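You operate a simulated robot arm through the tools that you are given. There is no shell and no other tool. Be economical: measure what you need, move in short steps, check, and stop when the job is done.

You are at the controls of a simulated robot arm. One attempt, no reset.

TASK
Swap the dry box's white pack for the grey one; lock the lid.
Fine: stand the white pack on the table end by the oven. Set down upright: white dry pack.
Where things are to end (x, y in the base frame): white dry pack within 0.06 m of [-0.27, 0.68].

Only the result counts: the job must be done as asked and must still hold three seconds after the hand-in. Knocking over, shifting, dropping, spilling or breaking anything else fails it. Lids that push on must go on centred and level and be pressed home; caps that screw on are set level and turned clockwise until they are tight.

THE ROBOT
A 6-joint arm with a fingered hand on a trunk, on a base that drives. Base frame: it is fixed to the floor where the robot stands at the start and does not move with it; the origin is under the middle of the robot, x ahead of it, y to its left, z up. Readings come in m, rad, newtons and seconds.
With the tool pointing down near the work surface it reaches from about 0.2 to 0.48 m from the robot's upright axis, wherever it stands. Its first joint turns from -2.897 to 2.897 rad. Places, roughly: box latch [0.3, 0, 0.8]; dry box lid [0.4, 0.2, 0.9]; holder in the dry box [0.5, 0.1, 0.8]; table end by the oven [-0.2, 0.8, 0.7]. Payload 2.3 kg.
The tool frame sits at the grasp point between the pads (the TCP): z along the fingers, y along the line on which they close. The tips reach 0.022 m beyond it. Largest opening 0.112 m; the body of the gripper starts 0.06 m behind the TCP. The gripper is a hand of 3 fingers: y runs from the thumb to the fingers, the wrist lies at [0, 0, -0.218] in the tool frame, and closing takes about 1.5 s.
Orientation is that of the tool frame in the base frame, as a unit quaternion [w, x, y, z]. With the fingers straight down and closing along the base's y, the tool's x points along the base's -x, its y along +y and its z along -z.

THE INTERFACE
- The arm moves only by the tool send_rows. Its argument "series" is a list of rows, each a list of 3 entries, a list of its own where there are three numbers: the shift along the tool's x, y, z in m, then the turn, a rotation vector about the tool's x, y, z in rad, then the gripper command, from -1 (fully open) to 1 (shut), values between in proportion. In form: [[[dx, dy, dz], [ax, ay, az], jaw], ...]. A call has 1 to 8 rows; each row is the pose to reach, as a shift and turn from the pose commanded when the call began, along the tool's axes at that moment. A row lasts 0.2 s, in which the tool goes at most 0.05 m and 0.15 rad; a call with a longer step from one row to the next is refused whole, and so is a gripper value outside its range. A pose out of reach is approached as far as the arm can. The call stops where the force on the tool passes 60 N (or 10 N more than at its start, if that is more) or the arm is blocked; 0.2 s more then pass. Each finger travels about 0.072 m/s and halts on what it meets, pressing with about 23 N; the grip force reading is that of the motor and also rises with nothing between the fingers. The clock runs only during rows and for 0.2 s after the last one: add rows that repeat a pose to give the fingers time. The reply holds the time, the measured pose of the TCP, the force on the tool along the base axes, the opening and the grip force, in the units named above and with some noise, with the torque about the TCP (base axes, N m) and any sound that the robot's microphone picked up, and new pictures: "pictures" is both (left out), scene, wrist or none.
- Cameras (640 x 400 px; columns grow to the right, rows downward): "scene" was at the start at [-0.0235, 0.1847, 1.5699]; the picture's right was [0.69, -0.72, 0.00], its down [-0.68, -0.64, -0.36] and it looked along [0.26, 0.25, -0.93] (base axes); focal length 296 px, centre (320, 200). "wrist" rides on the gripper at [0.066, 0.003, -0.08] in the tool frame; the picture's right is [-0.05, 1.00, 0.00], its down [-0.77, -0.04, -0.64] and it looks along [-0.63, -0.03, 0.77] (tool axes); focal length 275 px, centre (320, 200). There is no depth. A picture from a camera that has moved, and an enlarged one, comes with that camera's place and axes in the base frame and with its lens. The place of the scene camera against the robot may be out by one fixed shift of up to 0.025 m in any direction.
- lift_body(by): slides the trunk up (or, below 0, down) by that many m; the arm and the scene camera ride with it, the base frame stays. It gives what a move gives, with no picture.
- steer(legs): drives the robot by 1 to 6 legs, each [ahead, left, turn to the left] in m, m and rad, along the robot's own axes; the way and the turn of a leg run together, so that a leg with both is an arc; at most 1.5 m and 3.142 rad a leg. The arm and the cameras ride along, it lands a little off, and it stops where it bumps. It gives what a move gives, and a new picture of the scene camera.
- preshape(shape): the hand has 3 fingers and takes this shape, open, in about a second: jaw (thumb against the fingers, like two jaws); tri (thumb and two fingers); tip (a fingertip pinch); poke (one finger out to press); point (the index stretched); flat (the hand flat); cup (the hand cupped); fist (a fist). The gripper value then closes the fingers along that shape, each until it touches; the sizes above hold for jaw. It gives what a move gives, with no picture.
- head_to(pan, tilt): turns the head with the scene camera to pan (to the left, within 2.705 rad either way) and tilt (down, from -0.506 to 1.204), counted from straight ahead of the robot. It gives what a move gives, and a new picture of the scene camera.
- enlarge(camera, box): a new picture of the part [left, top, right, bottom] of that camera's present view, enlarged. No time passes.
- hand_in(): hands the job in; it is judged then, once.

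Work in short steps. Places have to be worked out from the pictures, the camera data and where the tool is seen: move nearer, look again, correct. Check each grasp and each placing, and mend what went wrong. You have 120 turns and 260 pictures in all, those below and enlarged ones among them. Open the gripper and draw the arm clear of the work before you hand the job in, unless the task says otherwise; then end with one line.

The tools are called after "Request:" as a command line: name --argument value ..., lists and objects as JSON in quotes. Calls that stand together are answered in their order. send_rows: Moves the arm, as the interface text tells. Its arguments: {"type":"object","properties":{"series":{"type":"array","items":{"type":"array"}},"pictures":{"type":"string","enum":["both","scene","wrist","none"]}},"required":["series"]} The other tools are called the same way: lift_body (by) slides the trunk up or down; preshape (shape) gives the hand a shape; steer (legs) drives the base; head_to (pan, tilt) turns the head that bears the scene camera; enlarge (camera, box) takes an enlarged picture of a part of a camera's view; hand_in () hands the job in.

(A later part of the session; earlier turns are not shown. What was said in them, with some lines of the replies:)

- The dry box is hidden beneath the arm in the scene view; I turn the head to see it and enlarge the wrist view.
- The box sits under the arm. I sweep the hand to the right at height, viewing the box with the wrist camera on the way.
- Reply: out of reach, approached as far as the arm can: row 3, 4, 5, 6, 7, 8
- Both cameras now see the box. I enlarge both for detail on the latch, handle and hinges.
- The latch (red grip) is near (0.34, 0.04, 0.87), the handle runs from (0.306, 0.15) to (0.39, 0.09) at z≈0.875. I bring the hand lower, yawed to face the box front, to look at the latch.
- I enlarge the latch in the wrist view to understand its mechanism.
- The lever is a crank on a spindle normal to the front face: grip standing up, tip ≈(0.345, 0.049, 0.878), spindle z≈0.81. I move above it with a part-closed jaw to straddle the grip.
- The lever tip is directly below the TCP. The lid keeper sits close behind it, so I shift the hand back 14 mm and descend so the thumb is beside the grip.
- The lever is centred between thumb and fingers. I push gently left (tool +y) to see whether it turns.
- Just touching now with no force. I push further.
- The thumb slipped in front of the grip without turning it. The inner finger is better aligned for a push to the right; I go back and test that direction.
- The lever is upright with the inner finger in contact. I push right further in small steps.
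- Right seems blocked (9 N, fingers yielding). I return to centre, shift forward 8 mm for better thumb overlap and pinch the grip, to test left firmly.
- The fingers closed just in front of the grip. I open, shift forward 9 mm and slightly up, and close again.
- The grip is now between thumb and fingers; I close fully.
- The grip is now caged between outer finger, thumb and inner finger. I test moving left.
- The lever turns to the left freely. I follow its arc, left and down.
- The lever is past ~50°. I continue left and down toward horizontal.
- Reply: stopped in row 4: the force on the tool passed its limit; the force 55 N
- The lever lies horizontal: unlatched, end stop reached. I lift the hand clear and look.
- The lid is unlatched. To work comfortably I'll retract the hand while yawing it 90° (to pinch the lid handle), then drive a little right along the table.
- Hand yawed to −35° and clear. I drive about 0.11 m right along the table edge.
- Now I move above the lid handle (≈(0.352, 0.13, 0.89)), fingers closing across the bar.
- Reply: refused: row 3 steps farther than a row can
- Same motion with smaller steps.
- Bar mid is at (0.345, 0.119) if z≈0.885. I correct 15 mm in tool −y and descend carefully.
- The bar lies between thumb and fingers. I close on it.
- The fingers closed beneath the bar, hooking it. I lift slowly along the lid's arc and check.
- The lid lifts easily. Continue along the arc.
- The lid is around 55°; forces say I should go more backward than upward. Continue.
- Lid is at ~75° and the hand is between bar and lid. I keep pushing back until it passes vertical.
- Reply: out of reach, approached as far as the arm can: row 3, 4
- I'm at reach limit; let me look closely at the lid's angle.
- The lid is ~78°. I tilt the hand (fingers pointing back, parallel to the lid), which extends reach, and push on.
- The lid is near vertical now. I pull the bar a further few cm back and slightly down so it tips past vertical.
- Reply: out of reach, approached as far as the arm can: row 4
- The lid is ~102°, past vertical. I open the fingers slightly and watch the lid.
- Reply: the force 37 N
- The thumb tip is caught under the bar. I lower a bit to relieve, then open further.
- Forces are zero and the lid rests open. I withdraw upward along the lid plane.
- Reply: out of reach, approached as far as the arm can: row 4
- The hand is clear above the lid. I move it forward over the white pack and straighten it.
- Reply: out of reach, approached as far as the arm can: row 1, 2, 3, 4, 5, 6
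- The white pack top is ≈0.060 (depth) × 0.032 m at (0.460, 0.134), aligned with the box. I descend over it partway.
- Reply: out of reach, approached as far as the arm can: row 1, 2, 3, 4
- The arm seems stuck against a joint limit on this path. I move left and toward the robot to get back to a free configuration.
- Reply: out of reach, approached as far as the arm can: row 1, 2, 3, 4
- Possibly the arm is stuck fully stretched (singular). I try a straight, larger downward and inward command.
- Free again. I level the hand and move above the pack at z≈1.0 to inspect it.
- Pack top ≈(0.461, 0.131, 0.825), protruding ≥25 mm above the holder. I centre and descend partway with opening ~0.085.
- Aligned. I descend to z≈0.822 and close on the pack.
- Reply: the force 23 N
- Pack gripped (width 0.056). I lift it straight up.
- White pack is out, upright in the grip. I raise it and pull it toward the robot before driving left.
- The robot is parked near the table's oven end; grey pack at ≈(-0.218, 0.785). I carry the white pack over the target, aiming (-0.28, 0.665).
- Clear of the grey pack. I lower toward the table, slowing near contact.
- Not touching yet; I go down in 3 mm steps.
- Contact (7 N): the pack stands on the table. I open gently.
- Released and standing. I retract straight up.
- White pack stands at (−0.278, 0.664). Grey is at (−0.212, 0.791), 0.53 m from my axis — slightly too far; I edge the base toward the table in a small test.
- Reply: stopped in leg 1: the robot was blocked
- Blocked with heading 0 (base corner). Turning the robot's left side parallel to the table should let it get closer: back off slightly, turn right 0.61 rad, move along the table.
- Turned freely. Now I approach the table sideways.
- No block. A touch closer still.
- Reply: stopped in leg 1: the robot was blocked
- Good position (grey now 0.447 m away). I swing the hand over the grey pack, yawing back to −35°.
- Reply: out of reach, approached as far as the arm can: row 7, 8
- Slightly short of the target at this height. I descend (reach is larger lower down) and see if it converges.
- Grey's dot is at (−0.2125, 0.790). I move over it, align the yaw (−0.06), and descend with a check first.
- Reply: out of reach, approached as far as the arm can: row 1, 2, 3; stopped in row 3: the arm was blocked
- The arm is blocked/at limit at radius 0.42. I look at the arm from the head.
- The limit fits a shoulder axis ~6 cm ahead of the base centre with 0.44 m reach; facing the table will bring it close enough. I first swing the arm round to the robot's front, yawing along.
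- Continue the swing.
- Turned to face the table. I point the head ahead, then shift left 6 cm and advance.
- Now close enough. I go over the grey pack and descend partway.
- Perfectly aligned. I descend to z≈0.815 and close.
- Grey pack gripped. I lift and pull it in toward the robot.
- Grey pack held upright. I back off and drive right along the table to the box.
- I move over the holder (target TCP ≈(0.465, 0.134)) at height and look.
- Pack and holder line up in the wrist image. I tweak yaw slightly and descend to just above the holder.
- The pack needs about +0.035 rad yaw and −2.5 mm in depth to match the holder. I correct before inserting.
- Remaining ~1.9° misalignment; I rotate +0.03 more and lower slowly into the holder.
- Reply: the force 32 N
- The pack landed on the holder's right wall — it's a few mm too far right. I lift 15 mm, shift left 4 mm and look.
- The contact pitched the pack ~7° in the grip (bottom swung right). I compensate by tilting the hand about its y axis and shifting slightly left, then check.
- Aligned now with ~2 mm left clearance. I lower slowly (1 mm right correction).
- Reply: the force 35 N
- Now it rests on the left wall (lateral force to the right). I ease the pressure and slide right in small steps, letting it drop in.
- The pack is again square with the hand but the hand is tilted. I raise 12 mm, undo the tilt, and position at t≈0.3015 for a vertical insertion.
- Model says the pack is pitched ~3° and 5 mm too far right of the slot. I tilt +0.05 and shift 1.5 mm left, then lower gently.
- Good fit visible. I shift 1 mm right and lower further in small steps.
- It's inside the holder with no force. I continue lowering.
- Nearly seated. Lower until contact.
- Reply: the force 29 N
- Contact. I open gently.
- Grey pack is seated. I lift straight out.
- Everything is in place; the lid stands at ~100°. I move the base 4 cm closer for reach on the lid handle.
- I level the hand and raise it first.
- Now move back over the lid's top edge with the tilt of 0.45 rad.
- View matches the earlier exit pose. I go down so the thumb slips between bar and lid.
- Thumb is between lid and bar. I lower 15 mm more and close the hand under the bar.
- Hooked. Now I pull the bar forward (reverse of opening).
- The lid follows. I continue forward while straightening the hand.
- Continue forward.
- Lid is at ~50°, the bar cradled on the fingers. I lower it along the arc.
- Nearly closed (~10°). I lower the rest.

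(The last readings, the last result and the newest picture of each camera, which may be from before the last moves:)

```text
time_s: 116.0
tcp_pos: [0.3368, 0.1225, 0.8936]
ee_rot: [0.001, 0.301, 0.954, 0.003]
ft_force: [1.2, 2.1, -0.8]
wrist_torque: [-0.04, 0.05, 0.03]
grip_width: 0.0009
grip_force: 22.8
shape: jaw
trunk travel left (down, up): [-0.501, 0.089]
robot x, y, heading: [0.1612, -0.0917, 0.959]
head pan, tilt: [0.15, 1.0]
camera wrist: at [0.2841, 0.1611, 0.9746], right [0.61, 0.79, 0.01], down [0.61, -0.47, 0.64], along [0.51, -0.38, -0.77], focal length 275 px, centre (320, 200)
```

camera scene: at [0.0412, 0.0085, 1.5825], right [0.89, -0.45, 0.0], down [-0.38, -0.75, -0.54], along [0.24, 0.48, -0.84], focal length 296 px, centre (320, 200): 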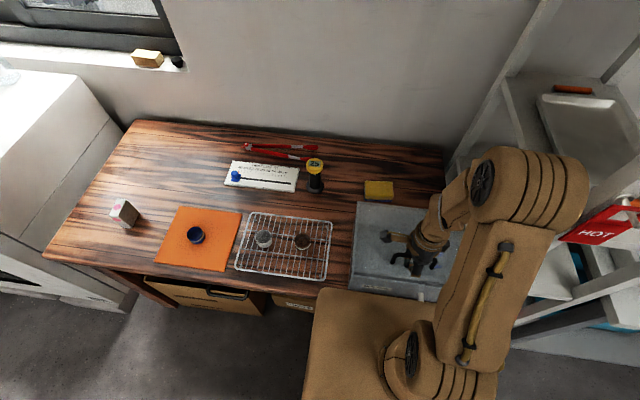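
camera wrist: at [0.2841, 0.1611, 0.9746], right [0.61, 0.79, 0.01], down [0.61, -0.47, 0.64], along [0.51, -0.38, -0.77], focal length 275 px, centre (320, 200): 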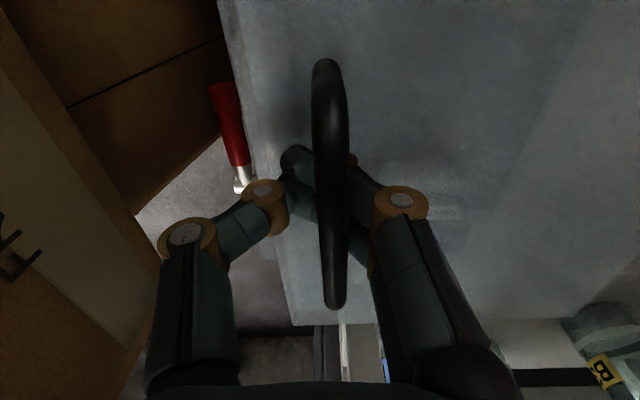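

The lid is down. I open the fingers and lift clear.

Request:
send_rows --series '[[[0, 0.0, 0.0], [0, 0, 0], 0.3], [[0, 0.0, 0.0], [0, 0, 0], -0.2], [[0, 0.0, 0.0], [0, 0, 0], -0.3], [[0, 0.002, -0.03], [0, 0, 0], -0.3], [[0, 0.002, -0.07], [0, 0, 0], -0.3], [[0, 0.002, -0.11], [0, 0, 0], -0.3]]' --pictures "both"

Request:
enlarge --camera "wrist" --box '[180, 0, 480, 220]'

```text
time_s: 117.4
tcp_pos: [0.3347, 0.1255, 1.0039]
ee_rot: [0.001, 0.299, 0.954, 0.004]
ft_force: [0.0, -0.4, 0.9]
wrist_torque: [0.03, -0.01, 0.02]
grip_width: 0.0724
grip_force: 0.1
shape: jaw
trunk travel left (down, up): [-0.501, 0.089]
robot x, y, heading: [0.1613, -0.0928, 0.963]
head pan, tilt: [0.15, 1.0]
camera scene: at [0.0402, 0.0068, 1.5825], right [0.89, -0.45, 0.0], down [-0.38, -0.75, -0.54], along [0.24, 0.48, -0.84], focal length 296 px, centre (320, 200)
camera wrist: at [0.2821, 0.1635, 1.0842], right [0.61, 0.79, 0.01], down [0.61, -0.48, 0.63], along [0.51, -0.38, -0.77], focal length 275 px, centre (320, 200)
```

scene: 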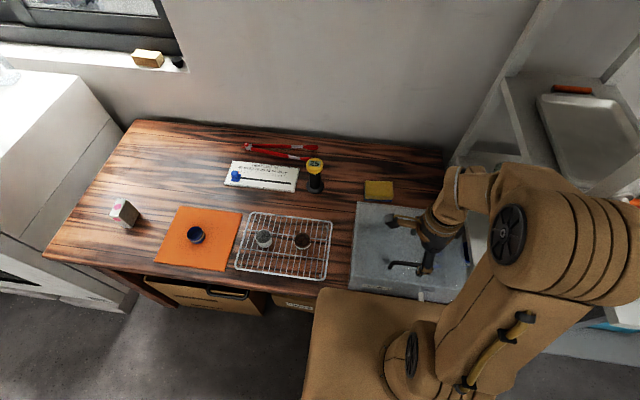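
wrist: 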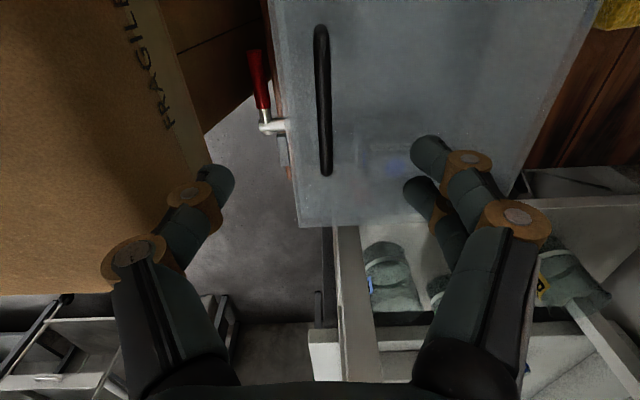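

```text
1.82 times, centred on (330, 110) of wrist
camera zoom: at [0.2821, 0.1635, 1.0842], right [0.61, 0.79, 0.01], down [0.61, -0.48, 0.63], along [0.51, -0.38, -0.77], focal length 500 px, centre (302, 364)
```

zoom: 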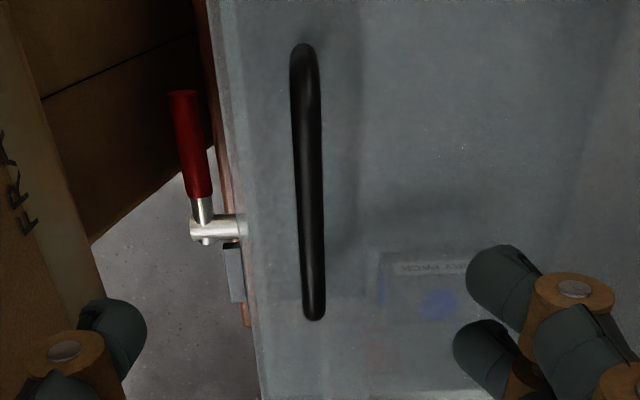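

The lid is closed with the grey pack inside; now the lever must go back up. I'll use the thumb as a peg from the front: back the robot off 0.30 m to make room for a tilted hand.

Request:
steer --legs '[[-0.31, 0, 0]]'

```text
time_s: 119.5
tcp_pos: [0.1596, -0.1241, 1.0027]
ee_rot: [0.001, 0.299, 0.954, 0.004]
ft_force: [-0.9, 0.0, 0.1]
wrist_torque: [0.03, 0.01, -0.01]
grip_width: 0.0726
grip_force: 0.0
shape: jaw
trunk travel left (down, up): [-0.501, 0.089]
robot x, y, heading: [-0.009, -0.3403, 0.96]
head pan, tilt: [0.15, 1.0]
camera scene: at [-0.1356, -0.2434, 1.5825], right [0.9, -0.45, 0.0], down [-0.37, -0.75, -0.54], along [0.24, 0.48, -0.84], focal length 296 px, centre (320, 200)
```

scene: 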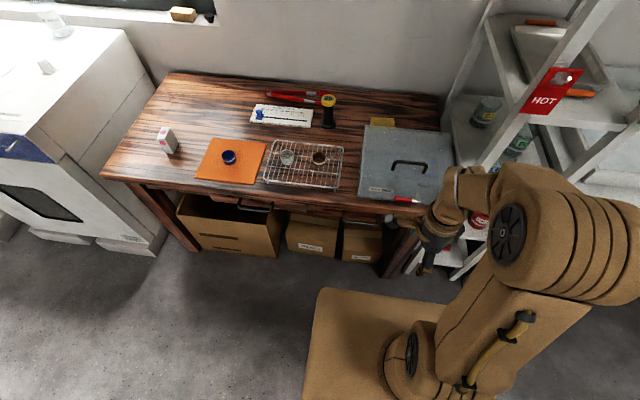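

Good view of everything. Now yaw the hand 90° to face the box.

Request:
send_rows --series '[[[0, 0, 0], [0, 0, -0.145], 0], [[0, 0, 0], [0, 0, -0.29], 0], [[0, 0, 0], [0, 0, -0.435], 0], [[0, 0, 0], [0, 0, -0.58], 0], [[0, 0, 0], [0, 0, -0.725], 0], [[0, 0, 0], [0, 0, -0.87], 0], [[0, 0, 0], [0, 0, -1.015], 0], [[0, 0, 0], [0, 0, -1.16], 0]]' --pictures "none"

Request:
send_rows --series '[[[0, 0, 0], [0, 0, -0.14], 0], [[0, 0, 0], [0, 0, -0.28], 0], [[0, 0, 0], [0, 0, -0.41], 0]]' --pictures "none"

```text
time_s: 121.3
tcp_pos: [0.1586, -0.1245, 1.003]
ee_rot: [0.003, -0.274, 0.962, 0.003]
ft_force: [1.1, 0.5, -0.2]
wrist_torque: [0.01, 0.01, 0.01]
grip_width: 0.0564
grip_force: 0.1
shape: jaw
trunk travel left (down, up): [-0.501, 0.089]
robot x, y, heading: [-0.0139, -0.3459, 0.963]
head pan, tilt: [0.15, 1.0]
```

```text
time_s: 122.1
tcp_pos: [0.1583, -0.123, 1.0034]
ee_rot: [0.003, -0.464, 0.886, 0.003]
ft_force: [0.0, -0.6, 0.2]
wrist_torque: [-0.02, -0.02, -0.03]
grip_width: 0.0565
grip_force: 0.1
shape: jaw
trunk travel left (down, up): [-0.501, 0.089]
robot x, y, heading: [-0.0107, -0.3433, 0.964]
head pan, tilt: [0.15, 1.0]
```

Now tilt the fingers toward the box and descend in front of the table edge.

Request:
send_rows --series '[[[-0.023, 0.003, 0.03], [0, -0.13, 0], 0], [[-0.046, 0.005, 0.058], [0, -0.26, 0], 0], [[-0.069, 0.008, 0.086], [0, -0.39, 0], 0], [[-0.092, 0.011, 0.114], [0, -0.52, 0], 0], [[-0.115, 0.014, 0.142], [0, -0.65, 0], 0], [[-0.138, 0.016, 0.17], [0, -0.78, 0], 0], [[-0.155, 0.018, 0.195], [0, -0.9, 0], 0]]' --pictures "both"

```text
time_s: 123.7
tcp_pos: [0.2335, 0.016, 0.8097]
ee_rot: [0.39, -0.415, 0.796, 0.204]
ft_force: [1.0, 0.1, -0.2]
wrist_torque: [0.0, -0.02, -0.02]
grip_width: 0.0566
grip_force: 0.0
shape: jaw
trunk travel left (down, up): [-0.501, 0.089]
robot x, y, heading: [-0.0121, -0.3403, 0.967]
head pan, tilt: [0.15, 1.0]
camera scene: at [-0.1348, -0.2423, 1.5825], right [0.9, -0.45, 0.0], down [-0.37, -0.75, -0.54], along [0.24, 0.48, -0.84], focal length 296 px, centre (320, 200)
camera wrist: at [0.1717, -0.0687, 0.8071], right [-0.8, 0.59, 0.04], down [0.01, -0.04, 1.0], along [0.6, 0.8, 0.03], focal length 275 px, centre (320, 200)
```

scene: 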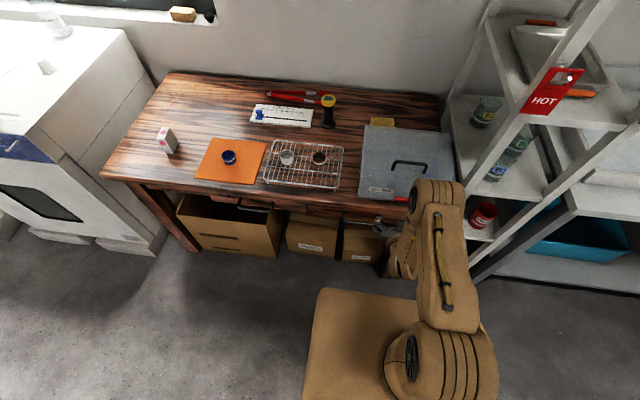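
wrist: 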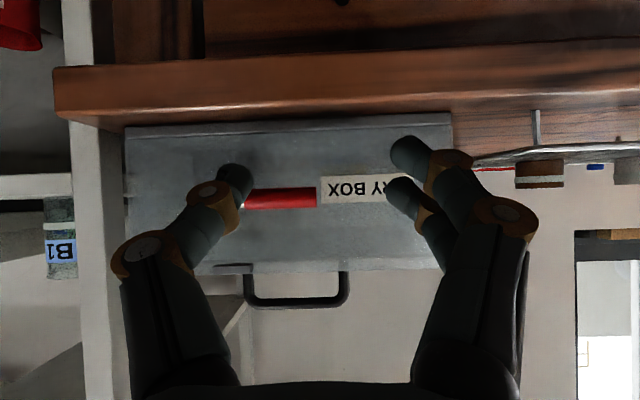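

Excellent frontal view: lever (red) horizontal, tip at t≈0.189, z≈0.812. I lower the thumb below lever height and move part-way forward.

Request:
send_rows --series '[[[0.0187, 0, 0.0149], [0, 0, 0], 0], [[0.0, 0, 0.038], [0, 0, 0], 0], [[-0.0185, 0, 0.0617], [0, 0, 0], 0]]' --pictures "wrist"

Request:
enlarge --camera "wrist" --box '[160, 100, 400, 280]'

```text
time_s: 124.5
tcp_pos: [0.2685, 0.0648, 0.7857]
ee_rot: [0.388, -0.417, 0.797, 0.204]
ft_force: [0.2, 0.3, -0.4]
wrist_torque: [-0.04, -0.01, -0.01]
grip_width: 0.0565
grip_force: 0.1
shape: jaw
trunk travel left (down, up): [-0.501, 0.089]
robot x, y, heading: [-0.0111, -0.342, 0.961]
head pan, tilt: [0.15, 1.0]
camera wrist: at [0.2059, -0.02, 0.7828], right [-0.8, 0.59, 0.04], down [0.02, -0.04, 1.0], along [0.59, 0.8, 0.02], focal length 275 px, centre (320, 200)
```

wrist: 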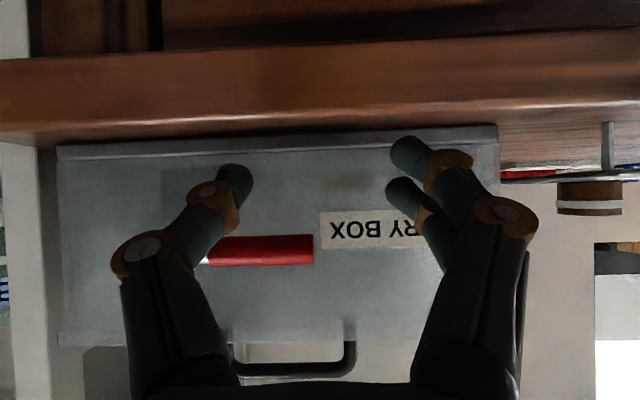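

```text
2.22 times, centred on (280, 190) of wrist
camera zoom: at [0.2059, -0.02, 0.7828], right [-0.8, 0.59, 0.04], down [0.02, -0.04, 1.0], along [0.59, 0.8, 0.02], focal length 612 px, centre (409, 222)
```

zoom: 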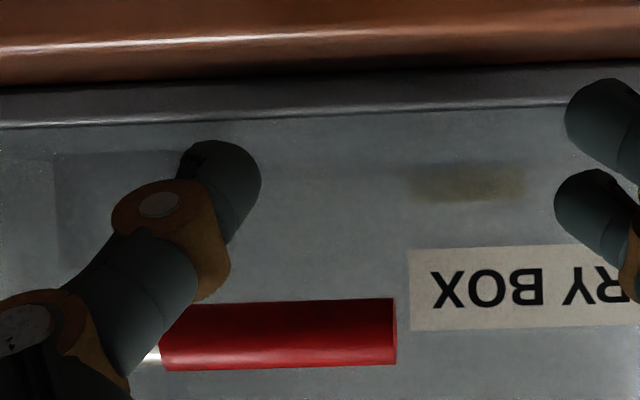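

The thumb tip is beneath the lever. I move forward 28 mm (slightly left and down) so it reaches under it.

Request:
send_rows --series '[[[0.0, 0.006, 0.006], [0, 0, 0], 0], [[-0.007, 0.006, 0.015], [0, 0, 0], 0], [[-0.0143, 0.006, 0.0243], [0, 0, 0], 0]]' --pictures "wrist"

Request:
enlarge --camera "wrist" --box '[160, 120, 400, 300]'

```text
time_s: 125.3
tcp_pos: [0.2788, 0.09, 0.7815]
ee_rot: [0.389, -0.416, 0.797, 0.203]
ft_force: [0.3, -0.9, -0.4]
wrist_torque: [0.0, 0.0, -0.03]
grip_width: 0.0563
grip_force: 0.0
shape: jaw
trunk travel left (down, up): [-0.501, 0.089]
robot x, y, heading: [-0.0132, -0.3446, 0.958]
head pan, tilt: [0.15, 1.0]
camera wrist: at [0.2166, 0.005, 0.7796], right [-0.8, 0.59, 0.04], down [0.02, -0.04, 1.0], along [0.6, 0.8, 0.03], focal length 275 px, centre (320, 200)
```

wrist: 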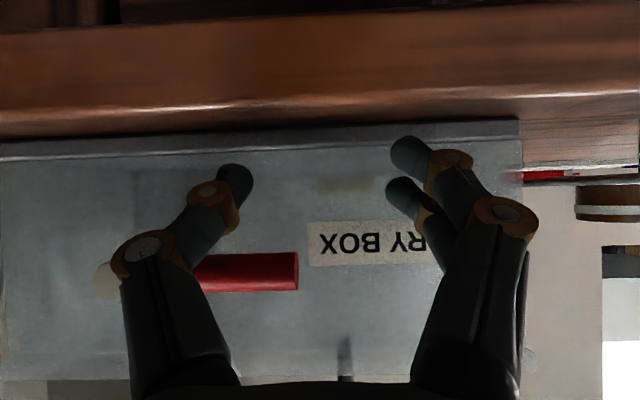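

```text
2.22 times, centred on (280, 210) of wrist
camera zoom: at [0.2166, 0.005, 0.7796], right [-0.8, 0.59, 0.04], down [0.02, -0.04, 1.0], along [0.6, 0.8, 0.03], focal length 612 px, centre (409, 178)
```

zoom: 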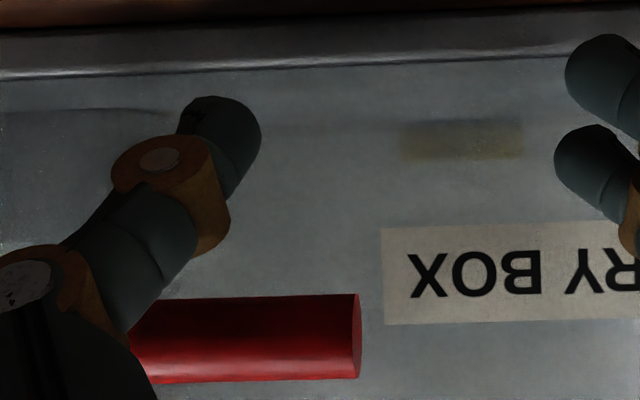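

Thumb is under the lever, with its tip just short of the box face. I raise it to start turning the lever up.

Request:
send_rows --series '[[[-0.0094, 0, -0.0074], [0, 0, 0], 0], [[-0.0187, 0, -0.0149], [0, 0, 0], 0], [[-0.028, 0.001, -0.0223], [0, 0, 0], 0]]' --pictures "wrist"

```text
time_s: 126.1
tcp_pos: [0.2763, 0.0918, 0.8186]
ee_rot: [0.388, -0.417, 0.796, 0.204]
ft_force: [-2.4, -1.9, -2.6]
wrist_torque: [0.07, 0.06, -0.13]
grip_width: 0.0566
grip_force: 0.0
shape: jaw
trunk travel left (down, up): [-0.501, 0.089]
robot x, y, heading: [-0.0148, -0.3407, 0.955]
head pan, tilt: [0.15, 1.0]
camera wrist: at [0.2147, 0.0054, 0.8155], right [-0.8, 0.59, 0.04], down [0.02, -0.04, 1.0], along [0.59, 0.8, 0.02], focal length 275 px, centre (320, 200)
```

wrist: 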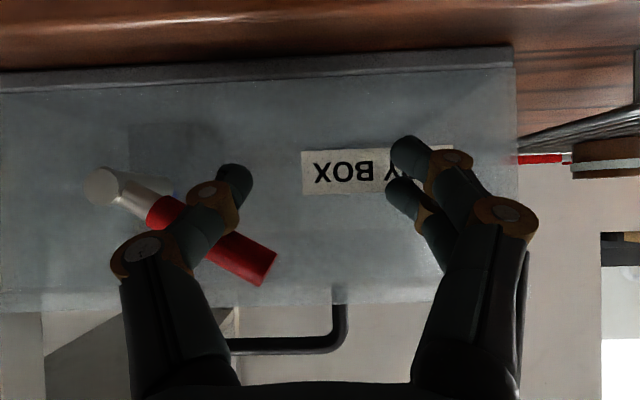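

The lever rises (≈30°). Continue along the arc, up and right.

Request:
send_rows --series '[[[-0.01, -0.003, -0.008], [0, 0, 0], 0], [[-0.0187, -0.009, -0.0149], [0, 0, 0], 0], [[-0.0265, -0.019, -0.021], [0, 0, 0], 0], [[-0.0296, -0.028, -0.0236], [0, 0, 0], 0]]' --pictures "wrist"

```text
time_s: 127.1
tcp_pos: [0.2975, 0.0749, 0.8556]
ee_rot: [0.388, -0.417, 0.796, 0.204]
ft_force: [-1.3, -0.9, -1.1]
wrist_torque: [0.01, 0.01, -0.06]
grip_width: 0.0548
grip_force: 0.1
shape: jaw
trunk travel left (down, up): [-0.501, 0.089]
robot x, y, heading: [-0.0134, -0.3447, 0.959]
head pan, tilt: [0.15, 1.0]
camera wrist: at [0.2361, -0.0107, 0.8536], right [-0.8, 0.59, 0.04], down [0.01, -0.04, 1.0], along [0.59, 0.8, 0.03], focal length 275 px, centre (320, 200)
```

wrist: 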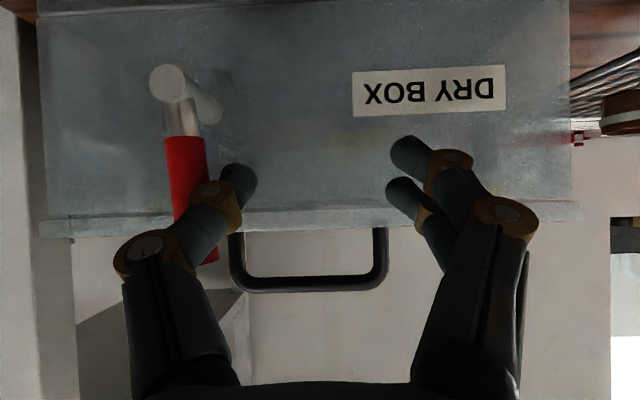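

Nearly vertical (~80°). I push right until it meets its stop.

Request:
send_rows --series '[[[-0.001, -0.005, -0.001], [0, 0, 0], 0], [[-0.001, -0.01, -0.001], [0, 0, 0], 0], [[-0.001, -0.015, -0.001], [0, 0, 0], 0]]' --pictures "wrist"

```text
time_s: 127.9
tcp_pos: [0.3086, 0.0661, 0.8582]
ee_rot: [0.389, -0.417, 0.796, 0.202]
ft_force: [-17.5, 0.0, -2.2]
wrist_torque: [0.01, 0.06, -0.35]
grip_width: 0.0461
grip_force: 0.0
shape: jaw
trunk travel left (down, up): [-0.501, 0.089]
robot x, y, heading: [-0.0141, -0.3461, 0.964]
head pan, tilt: [0.15, 1.0]
camera wrist: at [0.2469, -0.019, 0.8558], right [-0.81, 0.59, 0.04], down [0.01, -0.04, 1.0], along [0.59, 0.8, 0.03], focal length 275 px, centre (320, 200)
```

wrist: 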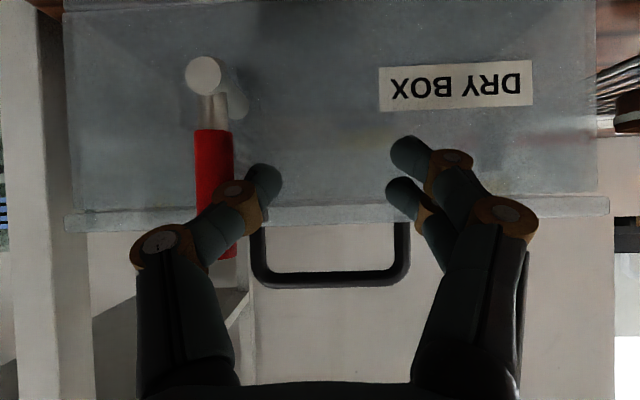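

Firm resistance (17 N): lever at its stop. I back the thumb off and retreat to inspect.

Request:
send_rows --series '[[[0, 0.02, 0], [0, 0, 0], 0], [[0.02, 0.02, -0.025], [0, 0, 0], 0], [[0.045, 0.02, -0.055], [0, 0, 0], 0]]' --pictures "wrist"

Request:
enlarge --camera "wrist" --box '[160, 80, 320, 220]'

```text
time_s: 128.7
tcp_pos: [0.2558, 0.0207, 0.858]
ee_rot: [0.389, -0.416, 0.796, 0.204]
ft_force: [0.3, 0.4, 0.2]
wrist_torque: [0.01, 0.0, -0.01]
grip_width: 0.0558
grip_force: 0.0
shape: jaw
trunk travel left (down, up): [-0.501, 0.089]
robot x, y, heading: [-0.0144, -0.3409, 0.952]
head pan, tilt: [0.15, 1.0]
camera wrist: at [0.1935, -0.0645, 0.8545], right [-0.8, 0.59, 0.04], down [0.01, -0.04, 1.0], along [0.6, 0.8, 0.03], focal length 275 px, centre (320, 200)
```

wrist: 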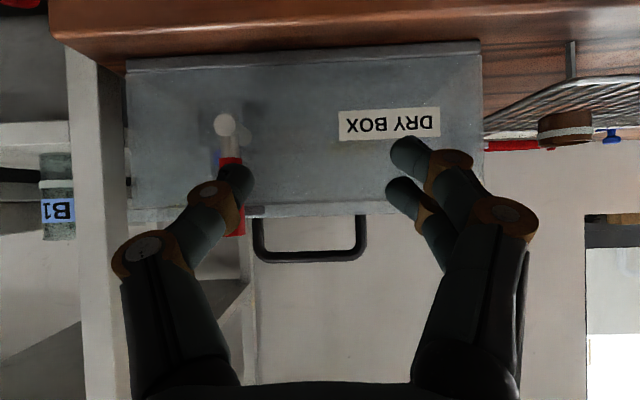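

```text
2.86 times, centred on (240, 150) of wrist
camera zoom: at [0.1935, -0.0645, 0.8545], right [-0.8, 0.59, 0.04], down [0.01, -0.04, 1.0], along [0.6, 0.8, 0.03], focal length 786 px, centre (549, 343)
```

zoom: 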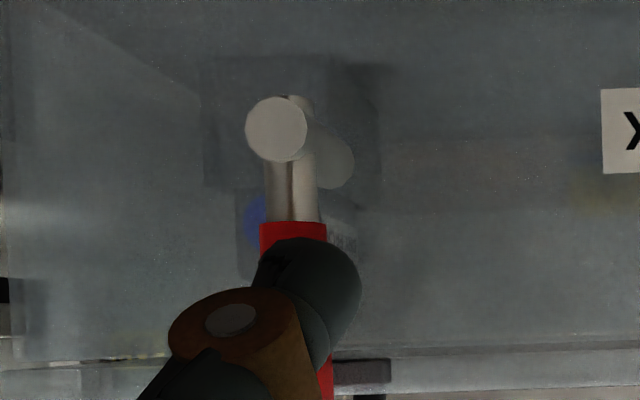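

I shift the hand left to see the whole lever.

Request:
send_rows --series '[[[0.0, -0.03, -0.02], [0, 0, 0], -0.5], [[0.0, -0.06, -0.03], [0, 0, 0], -1]]' --pictures "wrist"

Request:
enlarge --camera "wrist" --box '[200, 80, 400, 280]'

```text
time_s: 129.3
tcp_pos: [0.2926, -0.0355, 0.8734]
ee_rot: [0.388, -0.417, 0.796, 0.204]
ft_force: [0.0, 0.1, 0.2]
wrist_torque: [0.02, 0.01, 0.01]
grip_width: 0.112
grip_force: 0.1
shape: jaw
trunk travel left (down, up): [-0.501, 0.089]
robot x, y, heading: [-0.0114, -0.3376, 0.962]
head pan, tilt: [0.15, 1.0]
camera wrist: at [0.2317, -0.1217, 0.8706], right [-0.8, 0.59, 0.04], down [0.02, -0.04, 1.0], along [0.59, 0.8, 0.03], focal length 275 px, centre (320, 200)
```

wrist: 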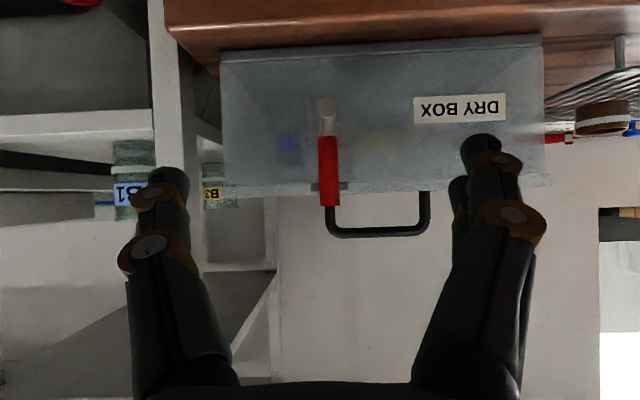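

```text
2.00 times, centred on (300, 180) of wrist
camera zoom: at [0.2317, -0.1217, 0.8706], right [-0.8, 0.59, 0.04], down [0.02, -0.04, 1.0], along [0.59, 0.8, 0.03], focal length 551 px, centre (360, 240)
```

zoom: 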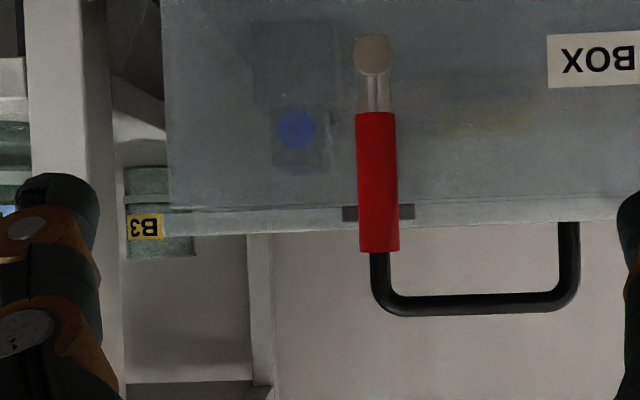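

The lever is exactly vertical over the keeper, as at the start: locked. I draw the arm clear and do a final scene check.

Request:
send_rows --series '[[[0.01, 0.0, -0.035], [0, 0, 0], -1], [[0.0, 0.0, -0.07], [0, 0, 0], -1], [[-0.03, 0.0, -0.1], [0, 0, 0], -1], [[-0.06, 0.0, -0.125], [0, 0, 0], -1]]' --pictures "scene"

Request:
enlarge --camera "scene" --box '[90, 60, 480, 270]'

```text
time_s: 130.3
tcp_pos: [0.2832, -0.0719, 0.9968]
ee_rot: [0.387, -0.416, 0.797, 0.203]
ft_force: [0.2, -1.1, 0.1]
wrist_torque: [-0.02, -0.02, -0.02]
grip_width: 0.112
grip_force: 0.0
shape: jaw
out of reach, approached as far as the arm can: row 3, 4
trunk travel left (down, up): [-0.501, 0.089]
robot x, y, heading: [-0.0107, -0.3406, 0.96]
head pan, tilt: [0.15, 1.0]
camera scene: at [-0.1363, -0.2433, 1.5824], right [0.9, -0.45, 0.0], down [-0.37, -0.75, -0.54], along [0.24, 0.48, -0.84], focal length 296 px, centre (320, 200)
```

scene: 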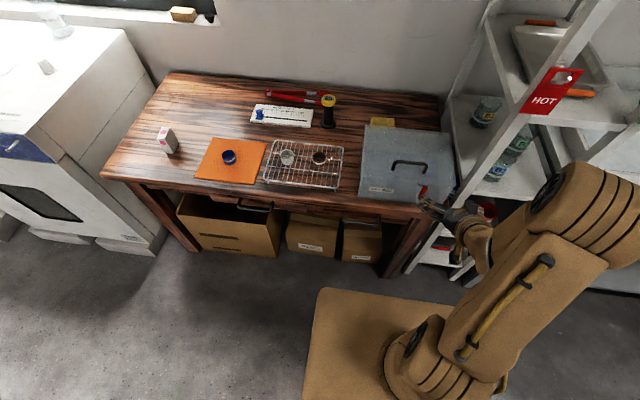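

```text
1.64 times, centred on (285, 165) of scene
camera zoom: at [-0.1363, -0.2433, 1.5824], right [0.9, -0.45, 0.0], down [-0.37, -0.75, -0.54], along [0.24, 0.48, -0.84], focal length 486 px, centre (377, 257)
```

zoom: 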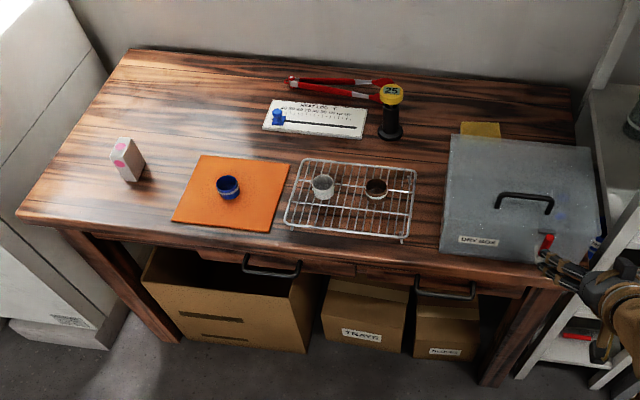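

White pack upright, box closed and latched, everything else in place. I back the robot off for clearance.

Request:
steer --legs '[[-0.15, 0, 0]]'

```text
time_s: 131.7
tcp_pos: [0.1974, -0.1937, 0.9969]
ee_rot: [0.388, -0.418, 0.795, 0.205]
ft_force: [-0.6, -0.2, 0.3]
wrist_torque: [0.02, 0.02, 0.01]
grip_width: 0.112
grip_force: 0.0
shape: jaw
trunk travel left (down, up): [-0.501, 0.089]
robot x, y, heading: [-0.0986, -0.4632, 0.964]
head pan, tilt: [0.15, 1.0]
camera scene: at [-0.222, -0.3672, 1.5825], right [0.9, -0.44, 0.0], down [-0.37, -0.75, -0.54], along [0.24, 0.49, -0.84], focal length 296 px, centre (320, 200)
```

scene: 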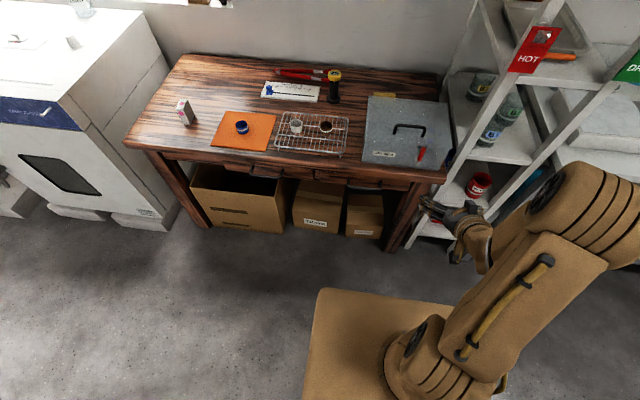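

The lever is up, the packs are in place and the arm is clear, so I hand in.

Request:
hand_in

```text
The job is handed in.
```

I handed the job in: the grey pack is in the dry box holder, the lid is closed and latched, and the white pack stands upright at about (-0.278, 0.664), roughly 0.02 m from the target.
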